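You operate a simulated robot arm through the tools that you are given. There is no shell and no other tool. Be economical: measure what you need, move in short steps, check, and stop when the job is done.

Carry out the task below with a simulated robot arm. There is one attempt and no reset: what you move stays moved.

TASK
Switch the blue and orange meters off; put them in the PADS drawer.
Fine: shut the drawer. Where these are worked on the way, their far stop is far enough and under half their travel is too little: drawer marked PADS.
Where things are to end (x, y in the base frame): blue vibration meter within 60 mm of [600, 390]; orange clamp meter within 60 mm of [400, 390].

It is judged by the outcome, as a careful person would: the job done as asked, and still so three seconds after it is handed in. It fails if anything else is knocked over, pushed out of place, dropped, spilled or broken.

THE ROBOT
A 7-joint arm with a two-finger gripper, fixed in place. Base frame: the origin is at the foot of the arm, x ahead of it, y to its left, z up; the work surface is at about z = 800. Lengths are in mm, angles in degrees, forces in N, time in s.
With the tool pointing down near the work surface it reaches from about 340 to 720 mm from the base axis. Its first joint turns from -66.0 to 66.0 degrees. Payload 2.45 kg.
The tool frame sits at the grasp point between the pads (the TCP): z along the fingers, y along the line on which they close. The tips reach 26 mm beyond it. Largest opening 96 mm; the body of the gripper starts 69 mm behind the TCP.
Orientation is that of the tool frame in the base frame, as a unit quaternion [w, x, y, z]. With the fingers straight down and closing along the base's y, the tool's x points along the base's -x, its y along +y and its z along -z.

THE INTERFACE
- The arm moves only by the tool nudge_tool. Its arguments are lists of equal length, an entry for each row: "dr": the turn, a rotation vector about the tool's x, y, z in units of 180 degrees (1.0 is 180 degrees), a list of three; "translation": the shift along the tool's x, y, z in units of 300 mm (1.0 is 300 mm), a list of three; "gripper": the opening in per cent of the stroke, from 0 (shut) to 100 (fully open). In form: {"dr": [[rx, ry, rz], ...], "translation": [[tx, ty, tz], ...], "gripper": [gripper, ...]}. A call has 1 to 10 rows; each row is the pose to reach, as a shift and turn from the pose commanded when the call began, along the tool's axes at that moment. A call with a number of a shift or a turn outside -1 to 1 is refused whole. A row lasts 0.2 s, in which the tool goes at most 50 mm and 8.6 degrees; a call with a longer step from one row to the next is refused whole, and so is a gripper value outside its range. A pose out of reach is approached as far as the arm can. The call stops where the force on the tool passes 40 N (or 10 N more than at its start, if that is more) or the arm is blocked; 0.2 s more then pass. The fingers move at their own pace and stop on an object; they squeeze with about 29 N. The grip force told is the motor's: it shows also when the fingers shut on nothing. Time passes only in rows, and 0.2 s behind the last, so rows that repeat a pose let the fingers close. It gives the time, the measured TCP pose, the force on the tool (base axes), the opening and the grip force at its end, in the units of the frame above (readings bear some noise), with the torque about the TCP (base axes, N m) and any sound that the robot's microphone picked up.
- Cameras (640 x 400 px; columns grow to the right, rows downward): "scene" is fixed at [110.4, -372.9, 1420.2]; the picture's right is [1.00, -0.00, 0.00], its down [-0.00, -0.61, -0.79] and it looks along [0.00, 0.79, -0.61] (base axes); focal length 241 px, centre (320, 200). "wrist" rides on the gripper at [82, 3, -98] in the tool frame; the picture's right is [-0.04, 1.00, 0.00], its down [-0.73, -0.03, -0.68] and it looks along [-0.68, -0.03, 0.73] (tool axes); focal length 256 px, centre (320, 200).
- get_image(camera): a new picture of that camera. It takes no simulated time.
- probe_pixels(camera, pixels): there is no depth. For up to 12 entries [column, row, z] of the newest picture of that camera ("zoom" is the newest enlarged one), the place [x, y] in the base frame at which the ray of that pixel passes the height z, good to about 3 mm. It takes no simulated time.
- inspect(camera, box): a new picture of the part [left, top, right, bottom] of that camera's present view, enlarged. It takes no simulated time.
- hand_in(): hands the job in; it is judged then, once.

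Work in short steps. Measure before you move; look again where a grasp or a placing could have gone wrong, and mend it. You have 80 turns and 38 pictures in all, those below and enlarged ones among them. Open the gripper and draw the arm clear of the work before you hand the job in, unless the task says otherwise; then end with one line.

The tools are called after "Call:" by a JSON object that holds its "api" and its "payload". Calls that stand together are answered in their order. nudge_tool: Moves the arm, as the interface text tells. Its arguments: {"type":"object","properties":{"dr":{"type":"array","items":{"type":"array","items":{"type":"number"}}},"translation":{"type":"array","items":{"type":"array","items":{"type":"number"}}},"gripper":{"type":"array","items":{"type":"number"}}},"required":["dr","translation","gripper"]} The other tools are called the same way: get_image (camera) takes a picture; probe_pixels (camera, pixels) gives the place at which the rays of pixels pass given heights; inspect (camera, box) takes an enlarged picture of a part of a camera's view; hand_in () hands the job in.

At the start:

```text
time_s: 0.0
eef_pos: [403.7, 283.9, 1137.1]
ee_rot: [0.0, 0.0, 1.0, 0.0]
contact_force: [1.0, 0.1, 0.2]
wrist_torque: [-0.01, 0.04, 0.03]
width: 96.0
grip_force: 0.1
```

scene: 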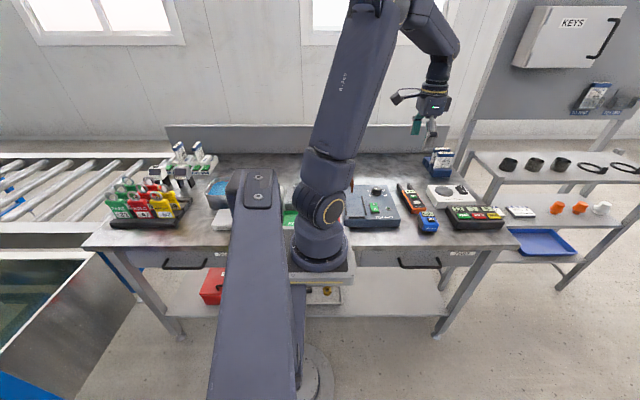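
wrist: 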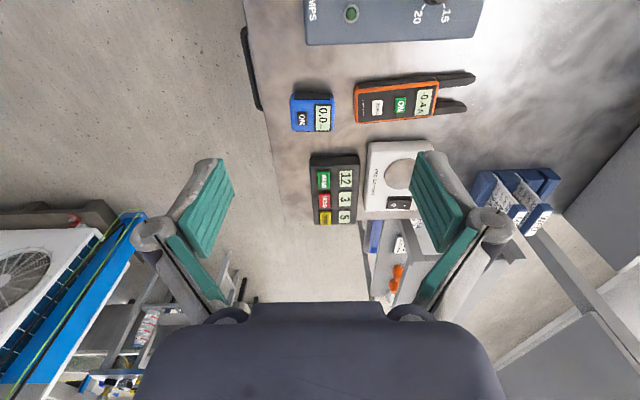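

I'll take closer views of the workbench and the drawer fronts before moving.

Call:
{"api": "inspect", "payload": {"camera": "scene", "box": [340, 140, 540, 280]}}

Call:
{"api": "inspect", "payload": {"camera": "wrist", "box": [220, 0, 560, 240]}}

Call:
{"api": "probe_pixels", "payload": {"camera": "scene", "pixels": [[400, 260, 750], [440, 262, 750], [400, 250, 800], [500, 248, 800], [165, 265, 750], [430, 145, 800]]}}

Call:
{"api": "probe_pixels", "payload": {"camera": "wrist", "pixels": [[245, 30, 750], [260, 108, 750], [295, 112, 830], [332, 112, 830], [357, 103, 830], [437, 96, 830], [300, 119, 830], [400, 104, 830], [377, 107, 830], [278, 170, 800], [246, 10, 800]]}}

```text
2.86 times, centred on (440, 210) of scene
```

zoom: 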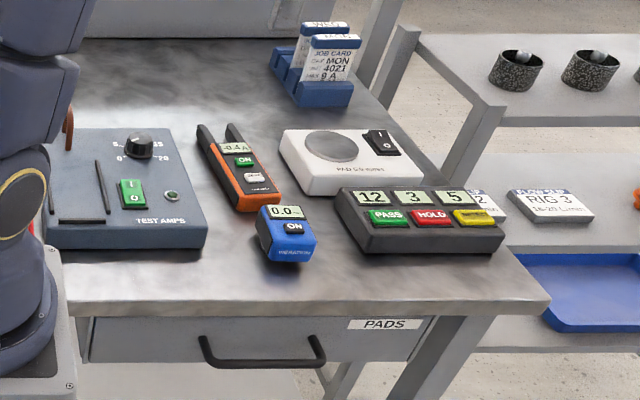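

```text
1.67 times, centred on (390, 120) of wrist
```

zoom: 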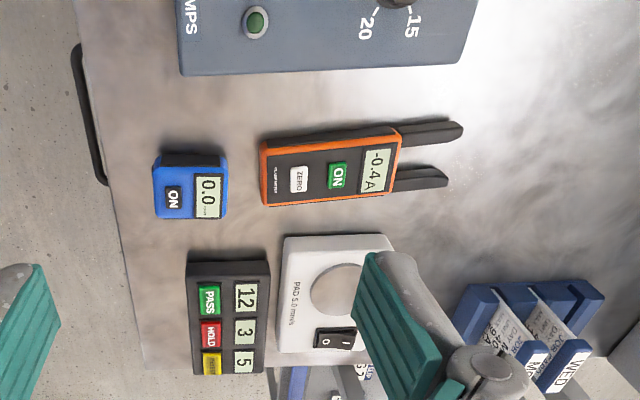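

```text
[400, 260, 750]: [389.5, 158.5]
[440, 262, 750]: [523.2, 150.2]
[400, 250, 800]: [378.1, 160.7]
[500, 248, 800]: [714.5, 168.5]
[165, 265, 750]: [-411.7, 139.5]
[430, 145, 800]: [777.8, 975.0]
```

```text
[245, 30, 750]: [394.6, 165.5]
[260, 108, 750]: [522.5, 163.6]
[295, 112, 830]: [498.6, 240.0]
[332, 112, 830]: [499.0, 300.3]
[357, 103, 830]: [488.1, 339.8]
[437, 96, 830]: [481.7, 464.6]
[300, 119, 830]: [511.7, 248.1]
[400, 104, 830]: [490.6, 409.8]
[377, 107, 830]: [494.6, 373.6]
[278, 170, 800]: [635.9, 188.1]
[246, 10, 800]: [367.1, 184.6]
```

The PADS drawer is the right-hand one, with a bow handle around x 400–520. I'll pin down the handle's height and stand-off from both views.

Call:
{"api": "probe_pixels", "payload": {"camera": "scene", "pixels": [[420, 266, 700], [420, 266, 730], [420, 266, 760], [420, 268.5, 730], [420, 264, 730], [399.5, 260, 730], [440, 260, 730], [420, 248, 800], [420, 250.5, 780], [468, 251, 760]]}}

Call:
{"api": "inspect", "payload": {"camera": "wrist", "box": [220, 10, 300, 130]}}

Call:
{"api": "inspect", "payload": {"camera": "scene", "box": [390, 240, 470, 280]}}

```text
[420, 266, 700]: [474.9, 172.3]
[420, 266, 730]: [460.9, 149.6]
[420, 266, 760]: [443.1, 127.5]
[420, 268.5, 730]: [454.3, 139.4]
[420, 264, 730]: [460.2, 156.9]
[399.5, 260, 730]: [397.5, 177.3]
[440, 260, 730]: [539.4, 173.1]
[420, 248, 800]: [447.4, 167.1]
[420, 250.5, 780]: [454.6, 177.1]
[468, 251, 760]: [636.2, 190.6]
```

```text
3.33 times, centred on (260, 70) of wrist
```

zoom: 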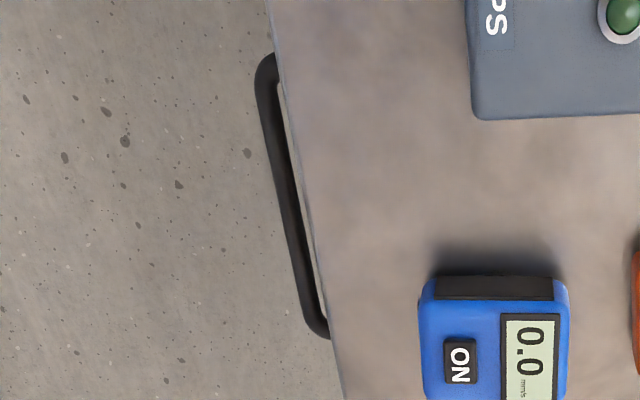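

```text
8.00 times, centred on (430, 260) of scene
```

zoom: 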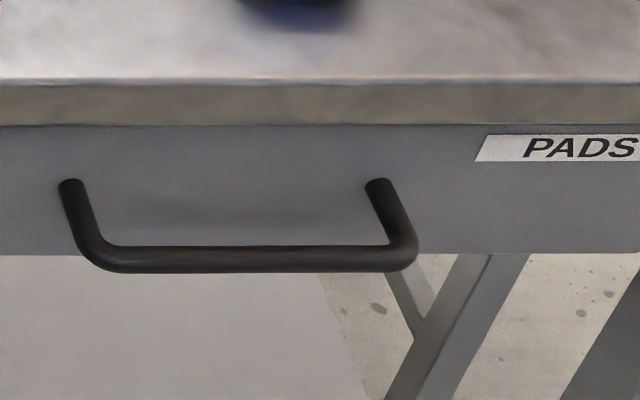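

Measuring the handle bar, its roots and the tabletop edge in both pictures.

Call:
{"api": "probe_pixels", "payload": {"camera": "zoom", "pixels": [[250, 259, 700], [250, 259, 730], [250, 259, 760], [70, 182, 730], [70, 182, 745], [378, 182, 745], [250, 78, 800], [250, 125, 770], [250, 252, 690], [250, 252, 700]]}}

Call:
{"api": "probe_pixels", "payload": {"camera": "wrist", "pixels": [[248.6, 68.5, 700], [248.6, 68.5, 730], [248.6, 68.5, 760], [254, 68.5, 800], [240, 28, 730], [257, 109, 730], [249.5, 25, 800]]}}

```text
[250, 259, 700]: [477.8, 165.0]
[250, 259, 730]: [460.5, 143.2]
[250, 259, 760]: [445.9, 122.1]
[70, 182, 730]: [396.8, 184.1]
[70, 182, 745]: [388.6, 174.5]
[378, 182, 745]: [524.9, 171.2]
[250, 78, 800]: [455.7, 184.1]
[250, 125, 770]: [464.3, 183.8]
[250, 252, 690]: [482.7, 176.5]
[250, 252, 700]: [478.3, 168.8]
```

```text
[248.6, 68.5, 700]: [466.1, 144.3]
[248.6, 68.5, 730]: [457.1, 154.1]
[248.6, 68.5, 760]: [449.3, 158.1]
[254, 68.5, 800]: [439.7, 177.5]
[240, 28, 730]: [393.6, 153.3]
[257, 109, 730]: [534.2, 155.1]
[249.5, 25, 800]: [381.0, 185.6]
```

The bar is at about (x 395–530, y 150, z 721), with the drawer face at y≈190 and the table edge at y≈184. Next I move nearer the two meters, staying high, to measure the buttons.

Call:
{"api": "nudge_tool", "payload": {"dr": [[0, 0, 0], [0, 0, 0], [0, 0, 0], [0, 0, 0], [0, 0, 0]], "translation": [[-0.058, 0.024, 0.118], [-0.115, 0.048, 0.236], [-0.173, 0.072, 0.354], [-0.23, 0.096, 0.472], [-0.288, 0.12, 0.59]], "gripper": [100, 100, 100, 100, 100]}}

Call:
{"api": "get_image", "payload": {"camera": "wrist"}}

```text
time_s: 1.2
eef_pos: [490.0, 316.7, 960.9]
ee_rot: [0.0, -0.001, 1.0, 0.0]
contact_force: [0.1, 0.0, -0.8]
wrist_torque: [0.03, 0.0, 0.02]
width: 96.1
grip_force: 0.0
```

```text
31 pictures are left
```

wrist: 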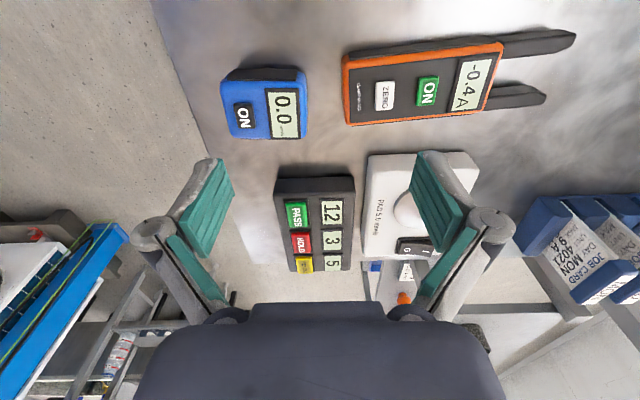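

Triangulating the button heights by comparing the wrist and scene rays: blue button at wrist (243,117), orange ON at wrist (428,91).

Call:
{"api": "probe_pixels", "payload": {"camera": "wrist", "pixels": [[243, 117, 810], [243, 117, 830], [243, 117, 850], [428, 91, 810], [428, 91, 830], [428, 91, 850], [308, 107, 830], [224, 108, 830], [265, 139, 830], [268, 81, 845], [346, 92, 830], [497, 74, 830]]}}

Call:
{"api": "probe_pixels", "payload": {"camera": "scene", "pixels": [[430.9, 219.8, 810], [430.9, 219.8, 830], [430.9, 219.8, 850], [413.4, 196.4, 810], [413.4, 196.4, 830], [413.4, 196.4, 850]]}}

Call:
{"api": "inspect", "payload": {"camera": "wrist", "box": [210, 20, 590, 160]}}

Call:
{"api": "inspect", "payload": {"camera": "scene", "box": [395, 175, 475, 235]}}

```text
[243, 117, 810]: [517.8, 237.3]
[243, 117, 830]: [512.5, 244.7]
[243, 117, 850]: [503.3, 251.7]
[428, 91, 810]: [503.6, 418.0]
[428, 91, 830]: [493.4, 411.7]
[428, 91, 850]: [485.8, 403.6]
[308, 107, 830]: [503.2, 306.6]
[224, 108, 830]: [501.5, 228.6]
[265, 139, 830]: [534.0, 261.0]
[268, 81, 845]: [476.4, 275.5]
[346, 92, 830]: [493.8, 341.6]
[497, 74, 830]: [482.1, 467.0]
```

```text
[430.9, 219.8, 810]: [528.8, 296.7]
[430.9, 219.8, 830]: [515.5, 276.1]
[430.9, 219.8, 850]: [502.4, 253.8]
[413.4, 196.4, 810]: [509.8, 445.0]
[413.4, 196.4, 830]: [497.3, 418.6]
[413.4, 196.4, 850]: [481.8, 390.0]
```

```text
1.68 times, centred on (400, 90) of wrist
```

zoom: 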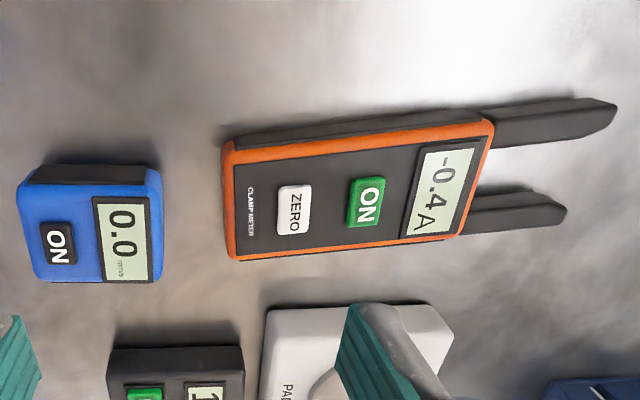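

```text
6.67 times, centred on (435, 205) of scene
```

zoom: 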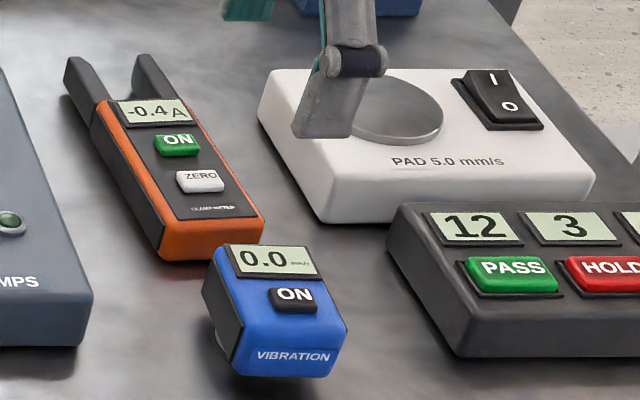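

Triangulation gives the blue button at about (503, 252, z 851) and the orange ON button at about (491, 409, z 836). I close the fingers and hover above the blue button.

Call:
{"api": "nudge_tool", "payload": {"dr": [[0, 0, 0], [0, 0, 0], [0, 0, 0], [0, 0, 0], [0, 0, 0], [0, 0, 0]], "translation": [[-0.014, -0.072, 0.05], [-0.028, -0.144, 0.1], [-0.043, -0.216, 0.15], [-0.043, -0.216, 0.19], [-0.043, -0.216, 0.19], [-0.043, -0.216, 0.19]], "gripper": [0, 0, 0, 0, 0, 0]}}

Call:
{"api": "get_image", "payload": {"camera": "wrist"}}

```text
time_s: 2.6
eef_pos: [502.3, 255.2, 903.3]
ee_rot: [0.0, 0.0, 1.0, 0.001]
contact_force: [0.4, -0.1, 1.2]
wrist_torque: [-0.02, 0.02, -0.04]
width: 0.0
grip_force: 28.2
```

```text
28 pictures are left
```

wrist: 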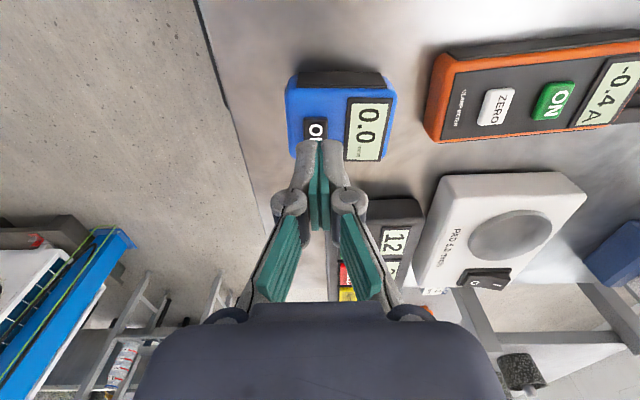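

The tips are seen at (320,145) with the button around (315,131), partly hidden. I check the ground position of the button and tip before pressing.

Call:
{"api": "probe_pixels", "payload": {"camera": "wrist", "pixels": [[315, 118, 851], [304, 130, 851], [327, 130, 851], [287, 100, 845], [397, 130, 845], [320, 145, 877], [550, 100, 836], [497, 106, 836]]}}

```text
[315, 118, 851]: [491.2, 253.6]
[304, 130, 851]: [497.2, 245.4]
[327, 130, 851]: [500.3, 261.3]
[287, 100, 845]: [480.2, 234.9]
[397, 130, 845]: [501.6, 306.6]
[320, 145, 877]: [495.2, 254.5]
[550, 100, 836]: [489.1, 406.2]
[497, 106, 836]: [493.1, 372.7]
```

Button spans y 245–261 and starts at x 491, so centre is about (502, 253). I press down in small steps.

Call:
{"api": "nudge_tool", "payload": {"dr": [[0, 0, 0], [0, 0, 0], [0, 0, 0], [0, 0, 0], [0, 0, 0]], "translation": [[0, -0.006, 0.04], [0, -0.006, 0.06], [0, -0.006, 0.072], [0, -0.006, 0.08], [0, -0.006, 0.086]], "gripper": [0, 0, 0, 0, 0]}}

```text
time_s: 3.8
eef_pos: [504.0, 253.6, 877.7]
ee_rot: [0.0, 0.0, 1.0, 0.0]
contact_force: [-0.8, -0.5, 0.4]
wrist_torque: [0.0, -0.01, 0.0]
width: 0.0
grip_force: 28.6
```

No contact yet at TCP z 877.7. I continue down in 1.5 mm steps.

Call:
{"api": "nudge_tool", "payload": {"dr": [[0, 0, 0], [0, 0, 0]], "translation": [[0, 0, 0.005], [0, 0, 0.01]], "gripper": [0, 0]}}

```text
time_s: 4.4
eef_pos: [502.5, 252.7, 874.1]
ee_rot: [0.001, 0.0, 1.0, 0.0]
contact_force: [1.0, -0.8, 2.8]
wrist_torque: [-0.02, -0.01, -0.02]
width: 5.8
grip_force: 28.6
heard: click
```

A click was heard with light contact force, so I rise and check the display.

Call:
{"api": "nudge_tool", "payload": {"dr": [[0, 0, 0], [0, 0, 0], [0, 0, 0]], "translation": [[0, 0, -0.05], [0.0, 0.08, -0.15], [0.02, 0.22, -0.2]], "gripper": [0, 0, 0]}}

Call:
{"api": "get_image", "payload": {"camera": "wrist"}}

```text
time_s: 5.2
eef_pos: [497.2, 320.2, 934.8]
ee_rot: [-0.001, 0.001, 1.0, 0.002]
contact_force: [0.6, -0.4, -0.4]
wrist_torque: [-0.03, 0.01, -0.02]
width: 0.2
grip_force: 28.3
```

```text
27 pictures are left
```

wrist: 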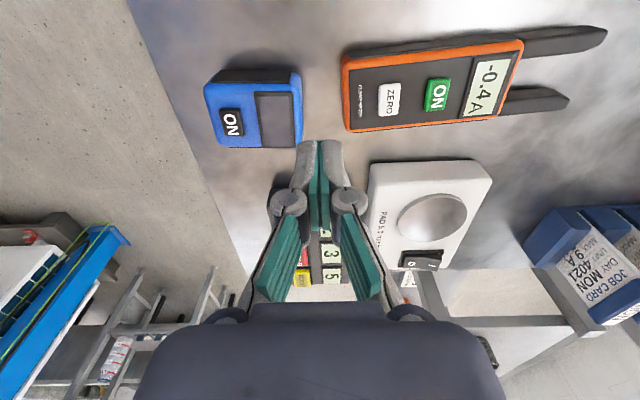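

Blue is off: its display is dark. Now I localise the orange ON button at (437,94).

Call:
{"api": "probe_pixels", "payload": {"camera": "wrist", "pixels": [[437, 94, 836], [426, 95, 836], [449, 93, 836], [437, 80, 836], [437, 109, 836], [390, 98, 836], [320, 145, 909]]}}

```text
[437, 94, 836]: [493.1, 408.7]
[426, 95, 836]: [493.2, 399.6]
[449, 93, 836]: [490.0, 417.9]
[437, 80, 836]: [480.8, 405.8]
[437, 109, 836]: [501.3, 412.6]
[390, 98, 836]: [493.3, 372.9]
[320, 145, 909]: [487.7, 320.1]
```

Moving over the orange ON button at (491, 409), hovering at TCP z≈868 (contact expected near 861).

Call:
{"api": "nudge_tool", "payload": {"dr": [[0, 0, 0], [0, 0, 0], [0, 0, 0], [0, 0, 0]], "translation": [[0.01, 0.15, 0.03], [0.02, 0.296, 0.06], [0.02, 0.296, 0.17], [0.02, 0.296, 0.222]], "gripper": [0, 0, 0, 0]}}

```text
time_s: 6.2
eef_pos: [490.7, 408.0, 867.2]
ee_rot: [0.0, 0.0, 1.0, 0.001]
contact_force: [-0.1, -1.5, 0.6]
wrist_torque: [0.01, -0.03, 0.01]
width: 0.0
grip_force: 28.7
```

Well positioned and no contact yet. I step down 6 mm in small increments.

Call:
{"api": "nudge_tool", "payload": {"dr": [[0, 0, 0], [0, 0, 0], [0, 0, 0]], "translation": [[0, 0, 0.008], [0, 0, 0.014], [0, 0, 0.019]], "gripper": [0, 0, 0]}}

```text
time_s: 7.0
eef_pos: [492.1, 408.7, 862.9]
ee_rot: [0.0, 0.0, 1.0, 0.001]
contact_force: [-1.0, 0.3, 0.1]
wrist_torque: [0.0, 0.03, 0.02]
width: 0.1
grip_force: 28.8
```

Still no contact, so I go a little lower.

Call:
{"api": "nudge_tool", "payload": {"dr": [[0, 0, 0], [0, 0, 0]], "translation": [[0, 0, 0.005], [0, 0, 0.01]], "gripper": [0, 0]}}

```text
time_s: 7.6
eef_pos: [491.6, 408.5, 859.9]
ee_rot: [0.0, 0.0, 1.0, 0.001]
contact_force: [-2.0, -0.8, 1.4]
wrist_torque: [-0.01, -0.01, 0.02]
width: 6.0
grip_force: 27.7
heard: click
```

A click again. I rise and check the orange display.

Call:
{"api": "nudge_tool", "payload": {"dr": [[0, 0, 0], [0, 0, 0], [0, 0, 0], [0, 0, 0]], "translation": [[0, 0, -0.06], [0.0, -0.12, -0.16], [0.02, -0.24, -0.26], [0.02, -0.36, -0.36]], "gripper": [0, 0, 0, 0]}}

Call:
{"api": "get_image", "payload": {"camera": "wrist"}}

```text
time_s: 8.6
eef_pos: [484.5, 300.7, 963.0]
ee_rot: [0.0, 0.0, 1.0, 0.002]
contact_force: [0.0, -0.3, 0.8]
wrist_torque: [0.04, 0.0, 0.03]
width: 0.0
grip_force: 28.2
```

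```text
26 pictures are left
```

wrist: 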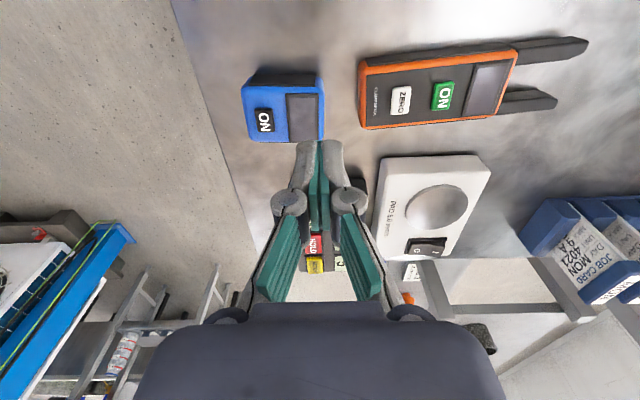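

Both meters are off. Now I go out past the table edge with the tool tilted 25° (fingers down and toward +y) and opened to 30 mm, ready for the PADS handle.

Call:
{"api": "nudge_tool", "payload": {"dr": [[0, 0, 0], [-0.03, 0, 0], [-0.06, 0, 0], [-0.09, 0, 0], [-0.12, 0, 0], [-0.139, 0, 0], [-0.139, 0, 0]], "translation": [[0.014, -0.13, 0.05], [0.028, -0.26, 0.1], [0.042, -0.39, 0.2], [0.056, -0.52, 0.3], [0.07, -0.63, 0.4], [0.08, -0.65, 0.443], [0.08, -0.65, 0.443]], "gripper": [31, 31, 31, 31, 31, 31, 31]}}

Call:
{"api": "get_image", "payload": {"camera": "wrist"}}

```text
time_s: 10.2
eef_pos: [460.2, 104.9, 833.1]
ee_rot: [0.0, -0.001, 0.976, 0.218]
contact_force: [0.2, -0.5, 0.0]
wrist_torque: [0.01, 0.01, 0.0]
width: 30.1
grip_force: 0.0
```

```text
25 pictures are left
```

wrist: 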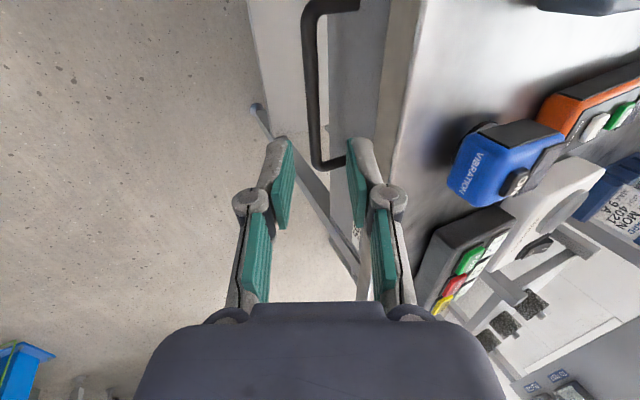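

Clear view of the handle between the fingers: bar at column ~311, far end (345,5), near corner (320,165). I measure it again from here.

Call:
{"api": "probe_pixels", "payload": {"camera": "wrist", "pixels": [[311, 80, 700], [311, 80, 721], [311, 80, 740], [313, 155, 721], [305, 15, 721], [355, 4, 721], [343, 162, 721]]}}

```text
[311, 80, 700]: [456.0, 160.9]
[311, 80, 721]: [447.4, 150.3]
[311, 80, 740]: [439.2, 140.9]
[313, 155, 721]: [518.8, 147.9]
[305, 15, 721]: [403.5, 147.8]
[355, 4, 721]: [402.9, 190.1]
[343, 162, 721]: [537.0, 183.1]
```

Consistent: bar at y≈149, z≈721, x 405–530. I advance along the finger axis so the bar lies between the pads, leaving the fingers open.

Call:
{"api": "nudge_tool", "payload": {"dr": [[0, 0, 0], [0, 0, 0], [0, 0, 0], [0, 0, 0], [0, 0, 0]], "translation": [[-0.007, -0.024, 0.1], [-0.007, -0.024, 0.2], [-0.007, -0.024, 0.28], [-0.007, -0.024, 0.34], [-0.007, -0.024, 0.38]], "gripper": [31, 31, 31, 31, 31]}}

Call:
{"api": "get_image", "payload": {"camera": "wrist"}}

```text
time_s: 11.4
eef_pos: [461.2, 148.7, 725.6]
ee_rot: [-0.001, 0.0, 0.976, 0.219]
contact_force: [-0.6, -0.4, -0.4]
wrist_torque: [-0.02, 0.01, 0.0]
width: 29.6
grip_force: 0.0
```

```text
24 pictures are left
```

wrist: 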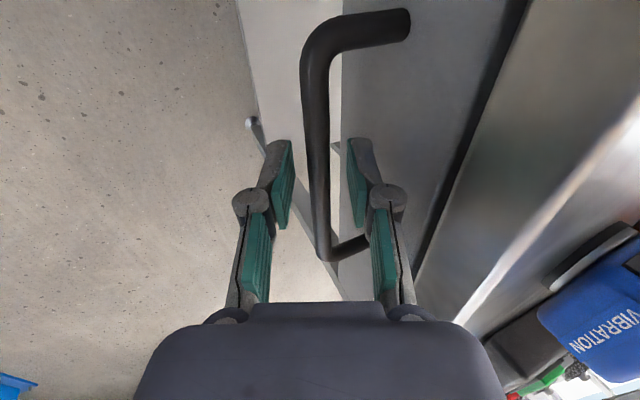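

The bar lies between the pads, centred. I close on it.

Call:
{"api": "nudge_tool", "payload": {"dr": [[0, 0, 0], [0, 0, 0], [0, 0, 0]], "translation": [[0, 0, 0], [0, 0, 0], [0, 0, 0]], "gripper": [0, 0, 0]}}

```text
time_s: 12.2
eef_pos: [462.3, 148.4, 726.1]
ee_rot: [0.0, 0.0, 0.976, 0.217]
contact_force: [0.2, 1.8, -3.6]
wrist_torque: [0.02, -0.22, 0.42]
width: 11.2
grip_force: 38.3
```

Gripping an 11 mm bar. I pull straight along −y in 20 mm steps.

Call:
{"api": "nudge_tool", "payload": {"dr": [[0, 0, 0], [0, 0, 0], [0, 0, 0], [0, 0, 0], [0, 0, 0], [0, 0, 0], [0, 0, 0], [0, 0, 0]], "translation": [[0, -0.03, -0.014], [0, -0.0906, -0.0423], [0, -0.151, -0.0705], [0, -0.2114, -0.0987], [0, -0.2718, -0.1269], [0, -0.3322, -0.1551], [0, -0.3926, -0.1833], [0, -0.453, -0.2115]], "gripper": [0, 0, 0, 0, 0, 0, 0, 0]}}

```text
time_s: 14.1
eef_pos: [462.1, -3.9, 725.4]
ee_rot: [-0.001, 0.0, 0.976, 0.217]
contact_force: [1.4, -0.6, -3.2]
wrist_torque: [0.01, 0.03, 0.54]
width: 11.2
grip_force: 38.3
stopped in row 8: the force on the tool passed its limit at 42 N (the readings are from after the stop); the commanded pose is now the measured one
```

The pull stopped after about 152 mm with a 42 N spike, possibly the far stop. I look at the scene.

Call:
{"api": "inspect", "payload": {"camera": "scene", "box": [340, 180, 540, 340]}}

Call:
{"api": "get_image", "payload": {"camera": "wrist"}}

```text
2.50 times, centred on (440, 260) of scene
```

zoom: 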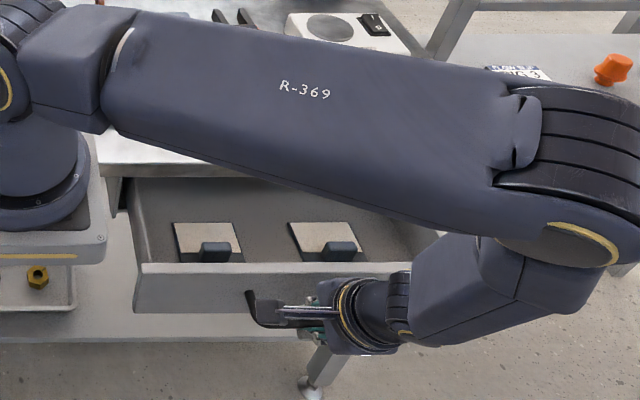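

```text
22 pictures are left
```

wrist: 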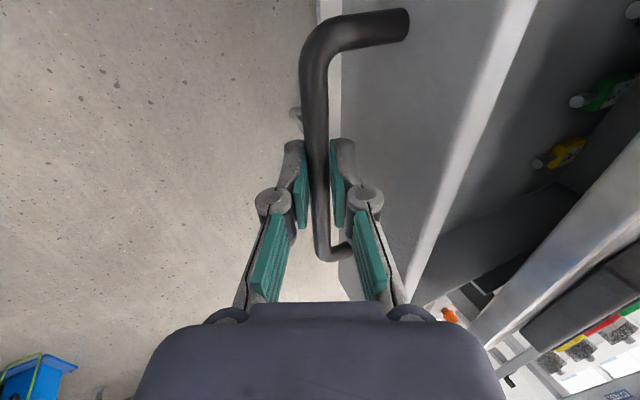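

The drawer is open and I see two pads with black blocks inside. I pull gently a bit more to see whether this is really the far stop.

Call:
{"api": "nudge_tool", "payload": {"dr": [[0, 0, 0], [0, 0, 0], [0, 0, 0], [0, 0, 0]], "translation": [[0, -0.0151, -0.007], [0, -0.0302, -0.0141], [0, -0.0453, -0.0211], [0, -0.0604, -0.0282]], "gripper": [0, 0, 0, 0]}}

```text
time_s: 15.1
eef_pos: [461.2, -23.8, 726.7]
ee_rot: [-0.001, 0.001, 0.976, 0.216]
contact_force: [3.9, 0.7, -26.5]
wrist_torque: [-0.05, -1.02, 0.23]
width: 11.2
grip_force: 38.3
```

It moves further; the earlier stop came from vertical binding (−26 N in z). I lower the tool about 2 mm to relieve that and keep pulling slowly.

Call:
{"api": "nudge_tool", "payload": {"dr": [[0, 0, 0], [0, 0, 0], [0, 0, 0], [0, 0, 0], [0, 0, 0]], "translation": [[0, -0.003, 0.006], [0, -0.0332, -0.008], [0, -0.0634, -0.0215], [0, -0.0936, -0.035], [0, -0.1238, -0.0485]], "gripper": [0, 0, 0, 0, 0]}}

```text
time_s: 16.4
eef_pos: [461.5, -60.8, 726.1]
ee_rot: [-0.002, -0.001, 0.976, 0.218]
contact_force: [-4.4, -1.8, 7.9]
wrist_torque: [0.02, -0.6, 0.21]
width: 11.0
grip_force: 38.6
stopped in row 5: the force on the tool passed its limit at 44 N (the readings are from after the stop); the commanded pose is now the measured one
```

Travel is now about 209 mm. I test once more with small steps.

Call:
{"api": "nudge_tool", "payload": {"dr": [[0, 0, 0], [0, 0, 0], [0, 0, 0], [0, 0, 0]], "translation": [[0, 0, 0], [0, -0.0151, -0.007], [0, -0.0302, -0.0141], [0, -0.0453, -0.0211]], "gripper": [0, 0, 0, 0]}}

```text
time_s: 17.5
eef_pos: [461.1, -73.9, 726.0]
ee_rot: [-0.005, -0.002, 0.976, 0.219]
contact_force: [-4.7, 0.1, 6.7]
wrist_torque: [0.04, -0.19, 0.32]
width: 11.0
grip_force: 38.3
stopped in row 4: the force on the tool passed its limit at 41 N (the readings are from after the stop); the commanded pose is now the measured one
```

It moved 13 mm more (222 mm). I try again.

Call:
{"api": "nudge_tool", "payload": {"dr": [[0, 0, 0], [0, 0, 0], [0, 0, 0], [0, 0, 0], [0, 0, 0]], "translation": [[0, 0, 0], [0, -0.0151, -0.007], [0, -0.0302, -0.0141], [0, -0.0453, -0.0211], [0, -0.0604, -0.0282]], "gripper": [0, 0, 0, 0, 0]}}

```text
time_s: 18.7
eef_pos: [461.0, -94.1, 725.7]
ee_rot: [-0.006, 0.0, 0.975, 0.222]
contact_force: [-9.7, 1.6, 27.7]
wrist_torque: [0.16, 0.33, 0.72]
width: 11.0
grip_force: 38.3
```

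Travel is 242 mm, still free in y, with the handle pushing up a bit. I ease up 1.5 mm and continue.

Call:
{"api": "nudge_tool", "payload": {"dr": [[0, 0, 0], [0, 0, 0], [0, 0, 0], [0, 0, 0], [0, 0, 0]], "translation": [[0, 0.002, -0.0045], [0, -0.0131, -0.0115], [0, -0.0282, -0.0186], [0, -0.0433, -0.0256], [0, -0.0584, -0.0327]], "gripper": [0, 0, 0, 0, 0]}}

```text
time_s: 19.9
eef_pos: [461.0, -114.5, 725.9]
ee_rot: [-0.005, 0.0, 0.976, 0.219]
contact_force: [-4.2, 1.3, -35.1]
wrist_torque: [-0.17, -0.02, 0.59]
width: 11.1
grip_force: 38.4
```

Travel 262 mm and still no firm y resistance. I lower about 1 mm and pull another 30 mm.

Call:
{"api": "nudge_tool", "payload": {"dr": [[0, 0, 0], [0, 0, 0], [0, 0, 0], [0, 0, 0], [0, 0, 0], [0, 0, 0]], "translation": [[0, -0.0015, 0.003], [0, -0.0166, -0.004], [0, -0.0317, -0.011], [0, -0.0468, -0.018], [0, -0.0619, -0.025], [0, -0.077, -0.032]], "gripper": [0, 0, 0, 0, 0, 0]}}

```text
time_s: 21.3
eef_pos: [461.5, -140.1, 727.7]
ee_rot: [-0.006, -0.001, 0.975, 0.22]
contact_force: [-10.3, 0.3, -16.9]
wrist_torque: [-0.04, 0.57, 0.8]
width: 11.0
grip_force: 38.4
```

That's about 288 mm. I check by picture that the drawer is following and what is inside.

Call:
{"api": "inspect", "payload": {"camera": "scene", "box": [340, 200, 560, 400]}}

```text
2.00 times, centred on (450, 300) of scene
```

zoom: 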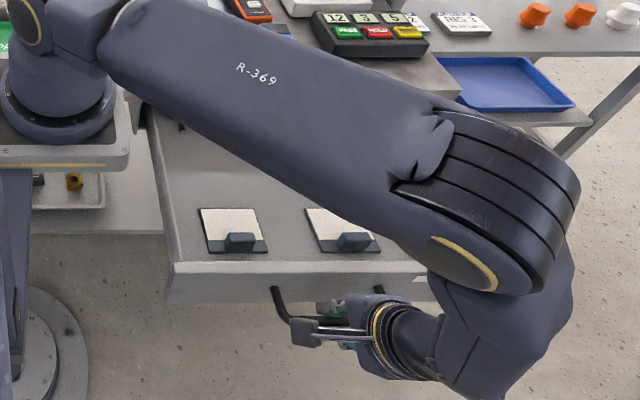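

The drawer is well open, showing two white job pads with black clips near its front. I release the handle and back out along the finger axis.

Call:
{"api": "nudge_tool", "payload": {"dr": [[0, 0, 0], [0, 0, 0], [0, 0, 0], [0, 0, 0], [0, 0, 0], [0, 0, 0]], "translation": [[0, 0, 0], [0, 0, 0], [0, 0, -0.1], [0, 0, -0.23], [0, 0, -0.36], [0, 0, -0.5]], "gripper": [31, 31, 31, 31, 31, 31]}}

```text
time_s: 22.7
eef_pos: [463.5, -202.2, 861.9]
ee_rot: [-0.005, -0.001, 0.976, 0.22]
contact_force: [0.8, -0.9, 0.7]
wrist_torque: [-0.02, -0.01, 0.01]
width: 30.0
grip_force: 0.0
```

Clear of the handle. I straighten the tool upright and move up over the drawer to view its contents.

Call:
{"api": "nudge_tool", "payload": {"dr": [[0.03, 0, 0], [0.06, 0, 0], [0.09, 0, 0], [0.12, 0, 0], [0.141, 0, 0], [0.141, 0, 0]], "translation": [[0, 0.06, -0.12], [0, 0.21, -0.14], [0, 0.36, -0.14], [0, 0.51, -0.14], [0, 0.66, -0.14], [0, 0.8, -0.14]], "gripper": [100, 100, 100, 100, 100, 100]}}

Call:
{"api": "get_image", "payload": {"camera": "wrist"}}

Call:
{"api": "get_image", "payload": {"camera": "scene"}}

```text
time_s: 24.1
eef_pos: [464.3, -6.2, 1000.4]
ee_rot: [-0.005, 0.0, 1.0, -0.001]
contact_force: [0.0, -0.1, 0.0]
wrist_torque: [-0.01, 0.01, 0.01]
width: 96.0
grip_force: 0.0
```

```text
20 pictures are left
```

wrist: 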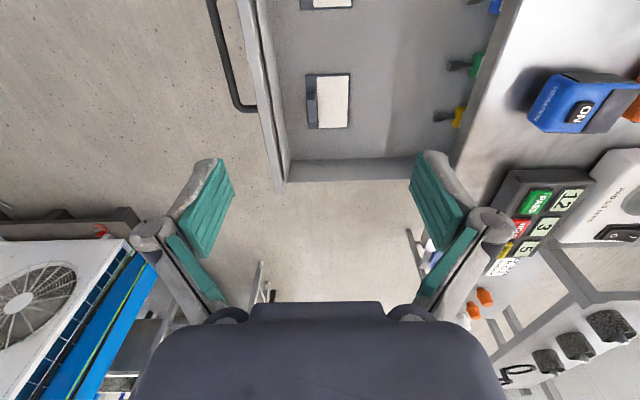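

```text
19 pictures are left
```

scene: 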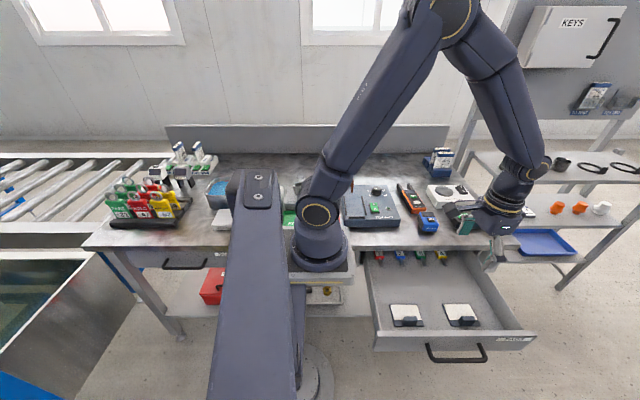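

The drawer holds pads near its front and a row of small coloured items near the table edge. I zoom in and measure.

Call:
{"api": "inspect", "payload": {"camera": "scene", "box": [350, 235, 550, 365]}}

Call:
{"api": "probe_pixels", "payload": {"camera": "wrist", "pixels": [[307, 75, 705], [352, 128, 705], [300, 5, 705], [350, 5, 705], [435, 117, 710], [450, 67, 710], [290, 170, 705], [415, 165, 705], [280, 190, 770], [243, 0, 770], [240, 80, 721]]}}

Call:
{"api": "probe_pixels", "payload": {"camera": "scene", "pixels": [[390, 305, 700], [418, 305, 700], [445, 305, 700], [471, 305, 700], [378, 262, 700], [401, 262, 700], [421, 264, 700], [443, 262, 700], [376, 335, 700], [512, 330, 700], [370, 270, 700], [467, 252, 700]]}}

```text
3.08 times, centred on (450, 300) of scene
```

zoom: 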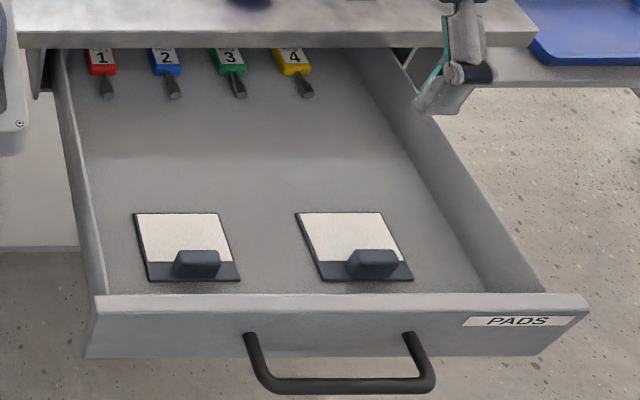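

```text
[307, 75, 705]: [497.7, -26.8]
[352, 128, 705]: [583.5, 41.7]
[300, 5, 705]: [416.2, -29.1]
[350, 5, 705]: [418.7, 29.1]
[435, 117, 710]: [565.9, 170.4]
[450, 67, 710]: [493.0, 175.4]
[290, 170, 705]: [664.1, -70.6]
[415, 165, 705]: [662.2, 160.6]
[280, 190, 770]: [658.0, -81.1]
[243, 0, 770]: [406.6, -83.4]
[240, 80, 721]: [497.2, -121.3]
```

```text
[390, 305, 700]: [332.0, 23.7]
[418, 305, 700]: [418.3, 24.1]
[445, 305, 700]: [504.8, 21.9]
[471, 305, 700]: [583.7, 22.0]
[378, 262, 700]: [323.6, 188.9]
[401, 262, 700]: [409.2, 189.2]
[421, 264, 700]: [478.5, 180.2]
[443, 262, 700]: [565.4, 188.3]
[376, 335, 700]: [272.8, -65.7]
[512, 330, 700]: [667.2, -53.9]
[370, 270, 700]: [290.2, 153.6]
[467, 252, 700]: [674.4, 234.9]
```

The drawer is open about 270 mm. Between the pads (y≤42) and the keyed items (y≥165) there is a free strip near y≈100, corresponding to y≈370 when shut. Now I go above the blue meter to measure it for grasping.

Call:
{"api": "nudge_tool", "payload": {"dr": [[0, -0.003, 0], [0, -0.003, 0], [0, -0.003, 0], [0, -0.003, 0], [0, -0.003, 0], [0, -0.003, 0], [0, -0.003, 0], [0, -0.003, 0]], "translation": [[-0.01, 0.115, 0.02], [-0.03, 0.23, 0.05], [-0.045, 0.345, 0.07], [-0.06, 0.46, 0.1], [-0.075, 0.575, 0.12], [-0.09, 0.69, 0.15], [-0.105, 0.805, 0.17], [-0.12, 0.92, 0.2]], "gripper": [100, 100, 100, 100, 100, 100, 100, 100]}}

Call:
{"api": "get_image", "payload": {"camera": "wrist"}}

```text
time_s: 25.9
eef_pos: [499.4, 270.7, 940.4]
ee_rot: [0.0, -0.001, 1.0, 0.0]
contact_force: [1.3, -0.5, 0.0]
wrist_torque: [0.0, -0.01, -0.03]
width: 96.1
grip_force: 0.1
```

```text
17 pictures are left
```

wrist: 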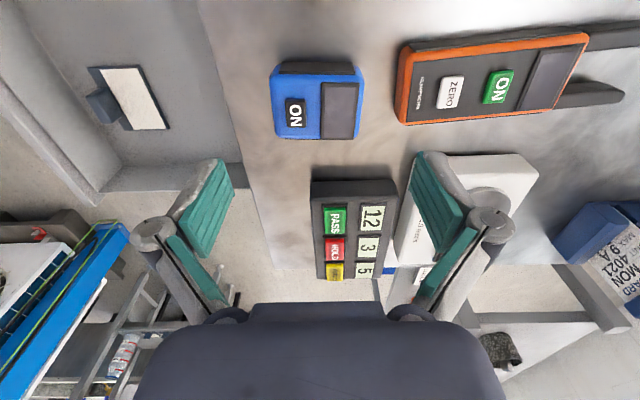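

Measuring blue's top-face outline: corners (271,78), (361,78), (278,138), (360,139).

Call:
{"api": "probe_pixels", "payload": {"camera": "wrist", "pixels": [[271, 78, 847], [361, 78, 847], [278, 137, 847], [360, 139, 847], [275, 110, 847], [362, 110, 847], [316, 139, 847], [316, 74, 847], [280, 62, 805], [353, 62, 805]]}}

```text
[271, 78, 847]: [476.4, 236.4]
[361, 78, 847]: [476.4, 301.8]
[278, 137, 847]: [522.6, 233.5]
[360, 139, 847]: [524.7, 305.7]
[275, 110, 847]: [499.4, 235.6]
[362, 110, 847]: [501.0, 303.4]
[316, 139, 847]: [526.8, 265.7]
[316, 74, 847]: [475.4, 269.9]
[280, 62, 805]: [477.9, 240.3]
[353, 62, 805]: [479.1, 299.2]
```

Blue is 50 × 68 mm, centred (501, 269.5). I descend with the fingers open to straddle it in y, stopping with the tips about 5 mm above the table.

Call:
{"api": "nudge_tool", "payload": {"dr": [[0, 0, 0], [0, 0, 0], [0, 0, 0], [0, 0, 0], [0, 0, 0]], "translation": [[-0.005, -0.004, 0.1], [-0.005, -0.004, 0.2], [-0.005, -0.004, 0.28], [-0.005, -0.004, 0.33], [-0.005, -0.004, 0.36]], "gripper": [100, 100, 100, 100, 100]}}

Call:
{"api": "nudge_tool", "payload": {"dr": [[0, 0, 0], [0, 0, 0], [0, 0, 0], [0, 0, 0]], "translation": [[0, 0, 0], [0, 0, 0], [0, 0, 0], [0, 0, 0]], "gripper": [0, 0, 0, 0]}}

```text
time_s: 27.1
eef_pos: [499.2, 270.0, 834.2]
ee_rot: [0.001, -0.003, 1.0, 0.001]
contact_force: [-0.3, -0.1, 0.2]
wrist_torque: [0.0, -0.03, -0.01]
width: 96.0
grip_force: 0.0
```

```text
time_s: 28.1
eef_pos: [499.3, 268.3, 833.1]
ee_rot: [-0.001, -0.001, 1.0, -0.001]
contact_force: [-1.3, -11.5, 11.6]
wrist_torque: [-0.49, 0.01, -0.11]
width: 72.7
grip_force: 29.6
```

Gripped at 72.7 mm width. I lift gently and check.

Call:
{"api": "nudge_tool", "payload": {"dr": [[0, 0, 0], [0, 0, 0], [0, 0, 0], [0, 0, 0]], "translation": [[0, 0, -0.03], [0, 0, -0.08], [0, 0, -0.15], [0, 0, -0.25]], "gripper": [0, 0, 0, 0]}}

Call:
{"api": "get_image", "payload": {"camera": "wrist"}}

```text
time_s: 29.1
eef_pos: [498.0, 273.1, 907.5]
ee_rot: [0.001, -0.002, 1.0, 0.0]
contact_force: [0.7, -0.6, -4.5]
wrist_torque: [-0.04, -0.01, 0.01]
width: 72.5
grip_force: 28.7
```

```text
16 pictures are left
```

wrist: 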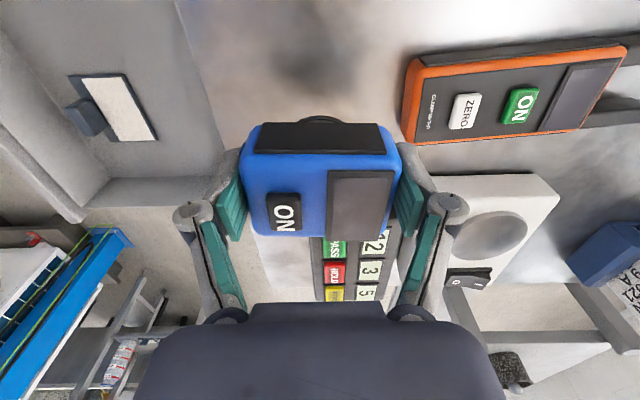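

Blue is held level. I carry it over the drawer to (600, 101), keeping height.

Call:
{"api": "nudge_tool", "payload": {"dr": [[0, 0, 0], [0, 0, 0], [0, 0, 0], [0, 0, 0], [0, 0, 0], [0, 0, 0], [0, 0, 0]], "translation": [[-0.03, -0.1, -0.02], [-0.1, -0.2, -0.02], [-0.17, -0.3, -0.02], [-0.24, -0.4, -0.02], [-0.3, -0.5, -0.02], [-0.34, -0.573, -0.02], [-0.34, -0.573, 0.1]], "gripper": [0, 0, 0, 0, 0, 0, 0]}}

Call:
{"api": "get_image", "payload": {"camera": "wrist"}}

Call:
{"api": "inspect", "payload": {"camera": "scene", "box": [350, 205, 550, 365]}}

```text
time_s: 30.7
eef_pos: [601.8, 99.7, 879.6]
ee_rot: [0.001, -0.002, 1.0, 0.0]
contact_force: [0.0, -0.6, -3.5]
wrist_torque: [-0.02, 0.01, 0.02]
width: 72.6
grip_force: 29.2
```

```text
15 pictures are left
```

wrist: 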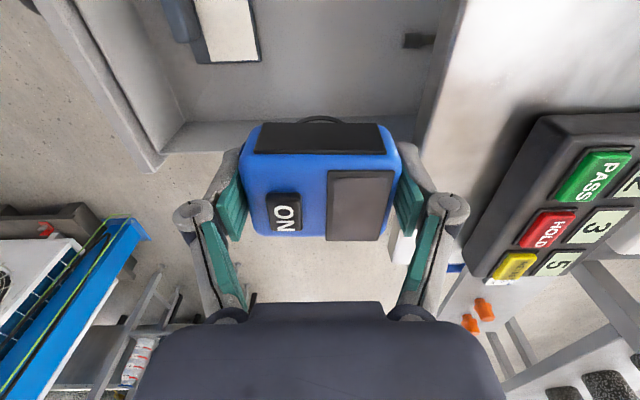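

```text
2.50 times, centred on (450, 285) of scene
```

zoom: 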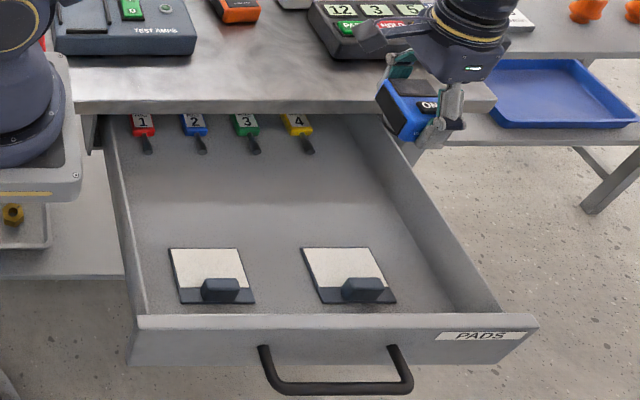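

Blue is above the drawer's free strip, well inside the side wall. I lower to about 20 mm above the expected floor.

Call:
{"api": "nudge_tool", "payload": {"dr": [[0, 0, 0], [0, 0, 0], [0, 0, 0], [0, 0, 0]], "translation": [[0, 0.003, 0.13], [0, 0.003, 0.26], [0, 0.003, 0.37], [0, 0.003, 0.44]], "gripper": [0, 0, 0, 0]}}

Call:
{"api": "nudge_tool", "payload": {"dr": [[0, 0, 0], [0, 0, 0], [0, 0, 0], [0, 0, 0], [0, 0, 0], [0, 0, 0]], "translation": [[0, 0, 0.01], [0, 0, 0.02], [0, 0, 0.03], [0, 0, 0.037], [0, 0, 0.043], [0, 0, 0.05]], "gripper": [0, 0, 0, 0, 0, 0]}}

Call:
{"api": "get_image", "payload": {"camera": "wrist"}}

```text
time_s: 31.7
eef_pos: [601.3, 98.9, 748.9]
ee_rot: [0.001, -0.002, 1.0, 0.0]
contact_force: [-0.2, 0.2, -3.6]
wrist_torque: [0.0, 0.0, 0.0]
width: 72.7
grip_force: 28.9
```

```text
time_s: 33.1
eef_pos: [601.9, 98.4, 731.8]
ee_rot: [0.0, -0.002, 1.0, 0.0]
contact_force: [0.0, -0.7, -4.1]
wrist_torque: [-0.03, -0.01, -0.01]
width: 72.2
grip_force: 28.5
```

```text
13 pictures are left
```

wrist: 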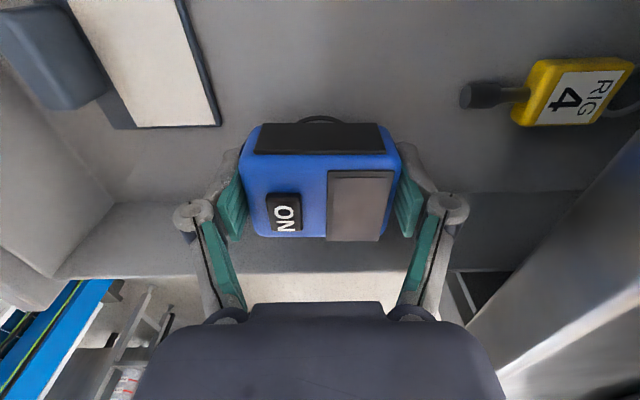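

No contact at TCP z 732 and the clearances to pad and key look fine. I continue down slowly.

Call:
{"api": "nudge_tool", "payload": {"dr": [[0, 0, 0], [0, 0, 0], [0, 0, 0]], "translation": [[0, 0, 0.007], [0, 0, 0.014], [0, 0, 0.021]], "gripper": [0, 0, 0]}}

```text
time_s: 33.9
eef_pos: [604.3, 100.3, 726.0]
ee_rot: [0.0, -0.002, 1.0, 0.0]
contact_force: [0.1, 0.5, -4.5]
wrist_torque: [-0.02, -0.01, 0.02]
width: 72.4
grip_force: 29.2
```

Still free at 726. I keep stepping.

Call:
{"api": "nudge_tool", "payload": {"dr": [[0, 0, 0], [0, 0, 0], [0, 0, 0]], "translation": [[0, 0, 0.006], [0, 0, 0.012], [0, 0, 0.018]], "gripper": [0, 0, 0]}}

```text
time_s: 34.7
eef_pos: [603.6, 99.4, 720.2]
ee_rot: [0.0, -0.002, 1.0, 0.0]
contact_force: [1.2, 0.0, -3.3]
wrist_torque: [-0.01, 0.02, -0.02]
width: 72.4
grip_force: 29.0
```

Still free at 720; continuing.

Call:
{"api": "nudge_tool", "payload": {"dr": [[0, 0, 0], [0, 0, 0], [0, 0, 0]], "translation": [[0, 0, 0.006], [0, 0, 0.012], [0, 0, 0.018]], "gripper": [0, 0, 0]}}

```text
time_s: 35.5
eef_pos: [603.5, 100.1, 714.7]
ee_rot: [0.0, -0.001, 1.0, 0.0]
contact_force: [0.0, -0.6, -3.2]
wrist_torque: [-0.02, 0.02, 0.01]
width: 72.5
grip_force: 29.0
```

Triangulating the pad edge suggests the floor is near z≈680, so contact should be close. Continuing in small steps.

Call:
{"api": "nudge_tool", "payload": {"dr": [[0, 0, 0], [0, 0, 0], [0, 0, 0], [0, 0, 0]], "translation": [[0, 0, 0.005], [0, 0, 0.01], [0, 0, 0.015], [0, 0, 0.02]], "gripper": [0, 0, 0, 0]}}

```text
time_s: 36.5
eef_pos: [603.1, 99.9, 709.1]
ee_rot: [0.0, -0.002, 1.0, 0.0]
contact_force: [-6.7, 0.2, 11.1]
wrist_torque: [-0.28, -0.01, -0.14]
width: 72.3
grip_force: 28.8
```

Contact with the floor. I release to about 84 mm and rise straight up.

Call:
{"api": "nudge_tool", "payload": {"dr": [[0, 0, 0], [0, 0, 0], [0, 0, 0], [0, 0, 0], [0, 0, 0], [0, 0, 0], [0, 0, 0]], "translation": [[0, 0, 0], [0, 0, 0], [0, 0, -0.05], [0, 0, -0.15], [0, 0, -0.3], [0, 0, -0.45], [0, 0, -0.6]], "gripper": [87, 87, 87, 87, 87, 87, 87]}}

Call:
{"api": "get_image", "payload": {"camera": "wrist"}}

```text
time_s: 38.1
eef_pos: [603.5, 99.8, 890.1]
ee_rot: [0.0, -0.002, 1.0, 0.0]
contact_force: [-0.3, 0.0, 0.1]
wrist_torque: [0.01, 0.01, 0.0]
width: 83.8
grip_force: 0.0
```

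```text
12 pictures are left
```

wrist: 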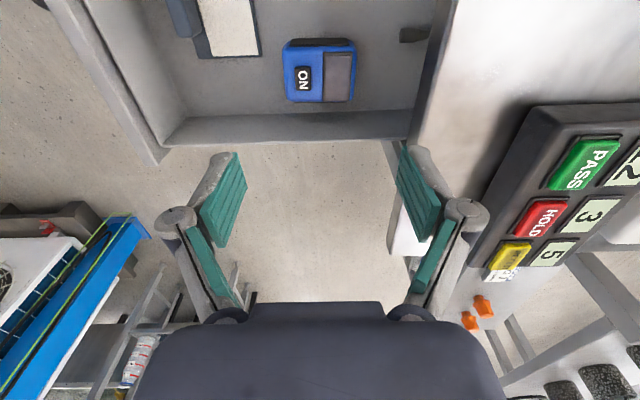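

Blue sits flat in the drawer. Now I travel to the orange meter while turning the tool about the vertical so that the fingers close along x.

Call:
{"api": "nudge_tool", "payload": {"dr": [[0, 0, -0.044], [0, 0, -0.088], [0, 0, -0.132], [0, 0, -0.176], [0, 0, -0.22], [0, 0, -0.264], [0, 0, -0.308], [0, 0, -0.352], [0, 0, -0.396], [0, 0, -0.44]], "translation": [[0.038, 0.05, -0.1], [0.077, 0.13, -0.2], [0.115, 0.21, -0.2], [0.154, 0.3, -0.2], [0.192, 0.39, -0.2], [0.231, 0.48, -0.2], [0.27, 0.57, -0.2], [0.31, 0.65, -0.2], [0.35, 0.73, -0.2], [0.385, 0.8, -0.2]], "gripper": [87, 87, 87, 87, 90, 95, 100, 100, 100, 100]}}

```text
time_s: 40.3
eef_pos: [488.1, 337.9, 951.2]
ee_rot: [0.0, -0.64, 0.769, 0.0]
contact_force: [0.2, -0.1, 0.2]
wrist_torque: [-0.03, 0.03, -0.03]
width: 95.7
grip_force: 0.1
```

Turned 79.6° so far. I finish the turn to 95.4° and centre over the orange body, then look.

Call:
{"api": "nudge_tool", "payload": {"dr": [[0, 0, -0.044], [0, 0, -0.088], [0, 0, -0.088]], "translation": [[-0.11, 0.02, 0], [-0.22, 0.04, 0], [-0.22, 0.04, 0]], "gripper": [100, 100, 100]}}

Call:
{"api": "get_image", "payload": {"camera": "wrist"}}

```text
time_s: 41.1
eef_pos: [487.7, 405.0, 950.9]
ee_rot: [0.0, 0.74, -0.673, 0.001]
contact_force: [0.4, 0.3, 0.1]
wrist_torque: [-0.02, 0.01, 0.0]
width: 95.9
grip_force: 0.1
```

```text
11 pictures are left
```

wrist: 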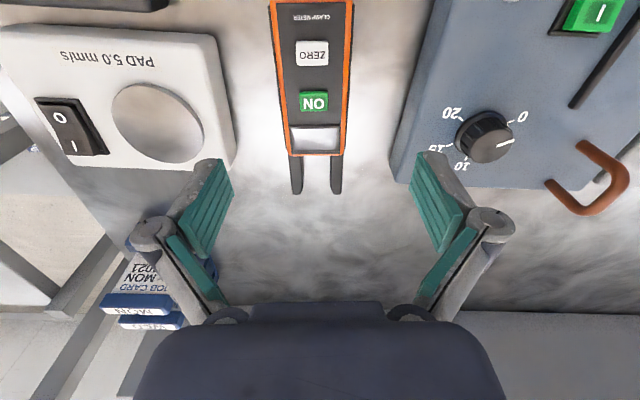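

The orange meter is aligned with the tool. I measure its edges and its neighbours' edges.

Call:
{"api": "probe_pixels", "payload": {"camera": "wrist", "pixels": [[272, 10, 828], [353, 10, 828], [283, 120, 828], [346, 120, 828], [288, 155, 828], [343, 155, 828], [297, 192, 815], [336, 192, 815], [218, 60, 835], [415, 80, 840], [398, 160, 835], [236, 150, 835]]}}

```text
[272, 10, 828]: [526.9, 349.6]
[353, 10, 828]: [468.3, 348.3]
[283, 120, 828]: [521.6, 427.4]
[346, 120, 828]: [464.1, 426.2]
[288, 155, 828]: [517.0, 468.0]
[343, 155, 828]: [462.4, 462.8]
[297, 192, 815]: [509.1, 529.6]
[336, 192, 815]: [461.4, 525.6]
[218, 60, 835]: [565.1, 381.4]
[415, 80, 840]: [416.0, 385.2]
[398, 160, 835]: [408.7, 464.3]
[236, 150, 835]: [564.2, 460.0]
```

Body centre line is at x≈493.5 near y 410, width ~57 mm; the neighbours are 12 mm or more beyond the outer finger faces. I descend with 88 mm opening.

Call:
{"api": "nudge_tool", "payload": {"dr": [[0, 0, 0], [0, 0, 0], [0, 0, 0], [0, 0, 0], [0, 0, 0]], "translation": [[-0.018, -0.021, 0.1], [-0.018, -0.021, 0.2], [-0.018, -0.021, 0.3], [-0.018, -0.021, 0.36], [-0.018, -0.021, 0.398]], "gripper": [92, 92, 92, 92, 92]}}

Call:
{"api": "nudge_tool", "payload": {"dr": [[0, 0, 0], [0, 0, 0], [0, 0, 0], [0, 0, 0], [0, 0, 0]], "translation": [[0, 0, 0], [0, 0, 0], [0, 0, 0], [0, 0, 0], [0, 0, 0]], "gripper": [0, 0, 0, 0, 0]}}

```text
time_s: 42.3
eef_pos: [491.7, 410.6, 829.9]
ee_rot: [-0.001, 0.738, -0.675, 0.001]
contact_force: [0.2, -0.4, 0.7]
wrist_torque: [0.04, -0.02, -0.02]
width: 88.1
grip_force: 0.1
```

```text
time_s: 43.5
eef_pos: [492.2, 411.0, 831.1]
ee_rot: [0.0, 0.739, -0.674, 0.001]
contact_force: [1.5, 0.7, 0.7]
wrist_torque: [0.07, -0.11, -0.17]
width: 57.8
grip_force: 28.7
```

Gripped at 57.8 mm, as measured. I lift and check.

Call:
{"api": "nudge_tool", "payload": {"dr": [[0, 0, 0], [0, 0, 0], [0, 0, 0], [0, 0, 0], [0, 0, 0]], "translation": [[0, 0, -0.03], [0, 0, -0.08], [0, 0, -0.16], [0, 0, -0.26], [0, 0, -0.36]], "gripper": [0, 0, 0, 0, 0]}}

Call:
{"api": "get_image", "payload": {"camera": "wrist"}}

```text
time_s: 44.7
eef_pos: [492.4, 412.8, 937.8]
ee_rot: [0.0, 0.738, -0.674, 0.001]
contact_force: [0.3, -0.3, -2.1]
wrist_torque: [0.0, 0.02, 0.02]
width: 57.5
grip_force: 29.1
```

```text
10 pictures are left
```

wrist: 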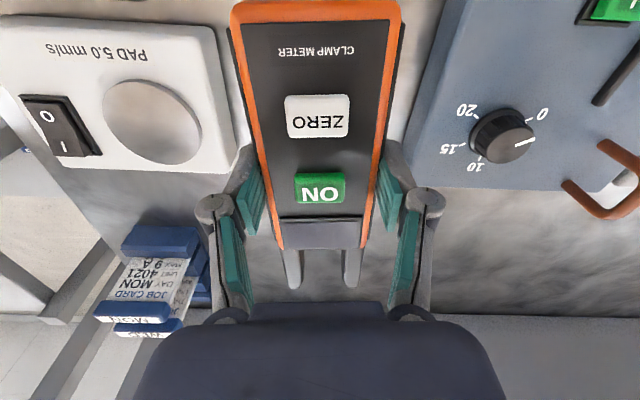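

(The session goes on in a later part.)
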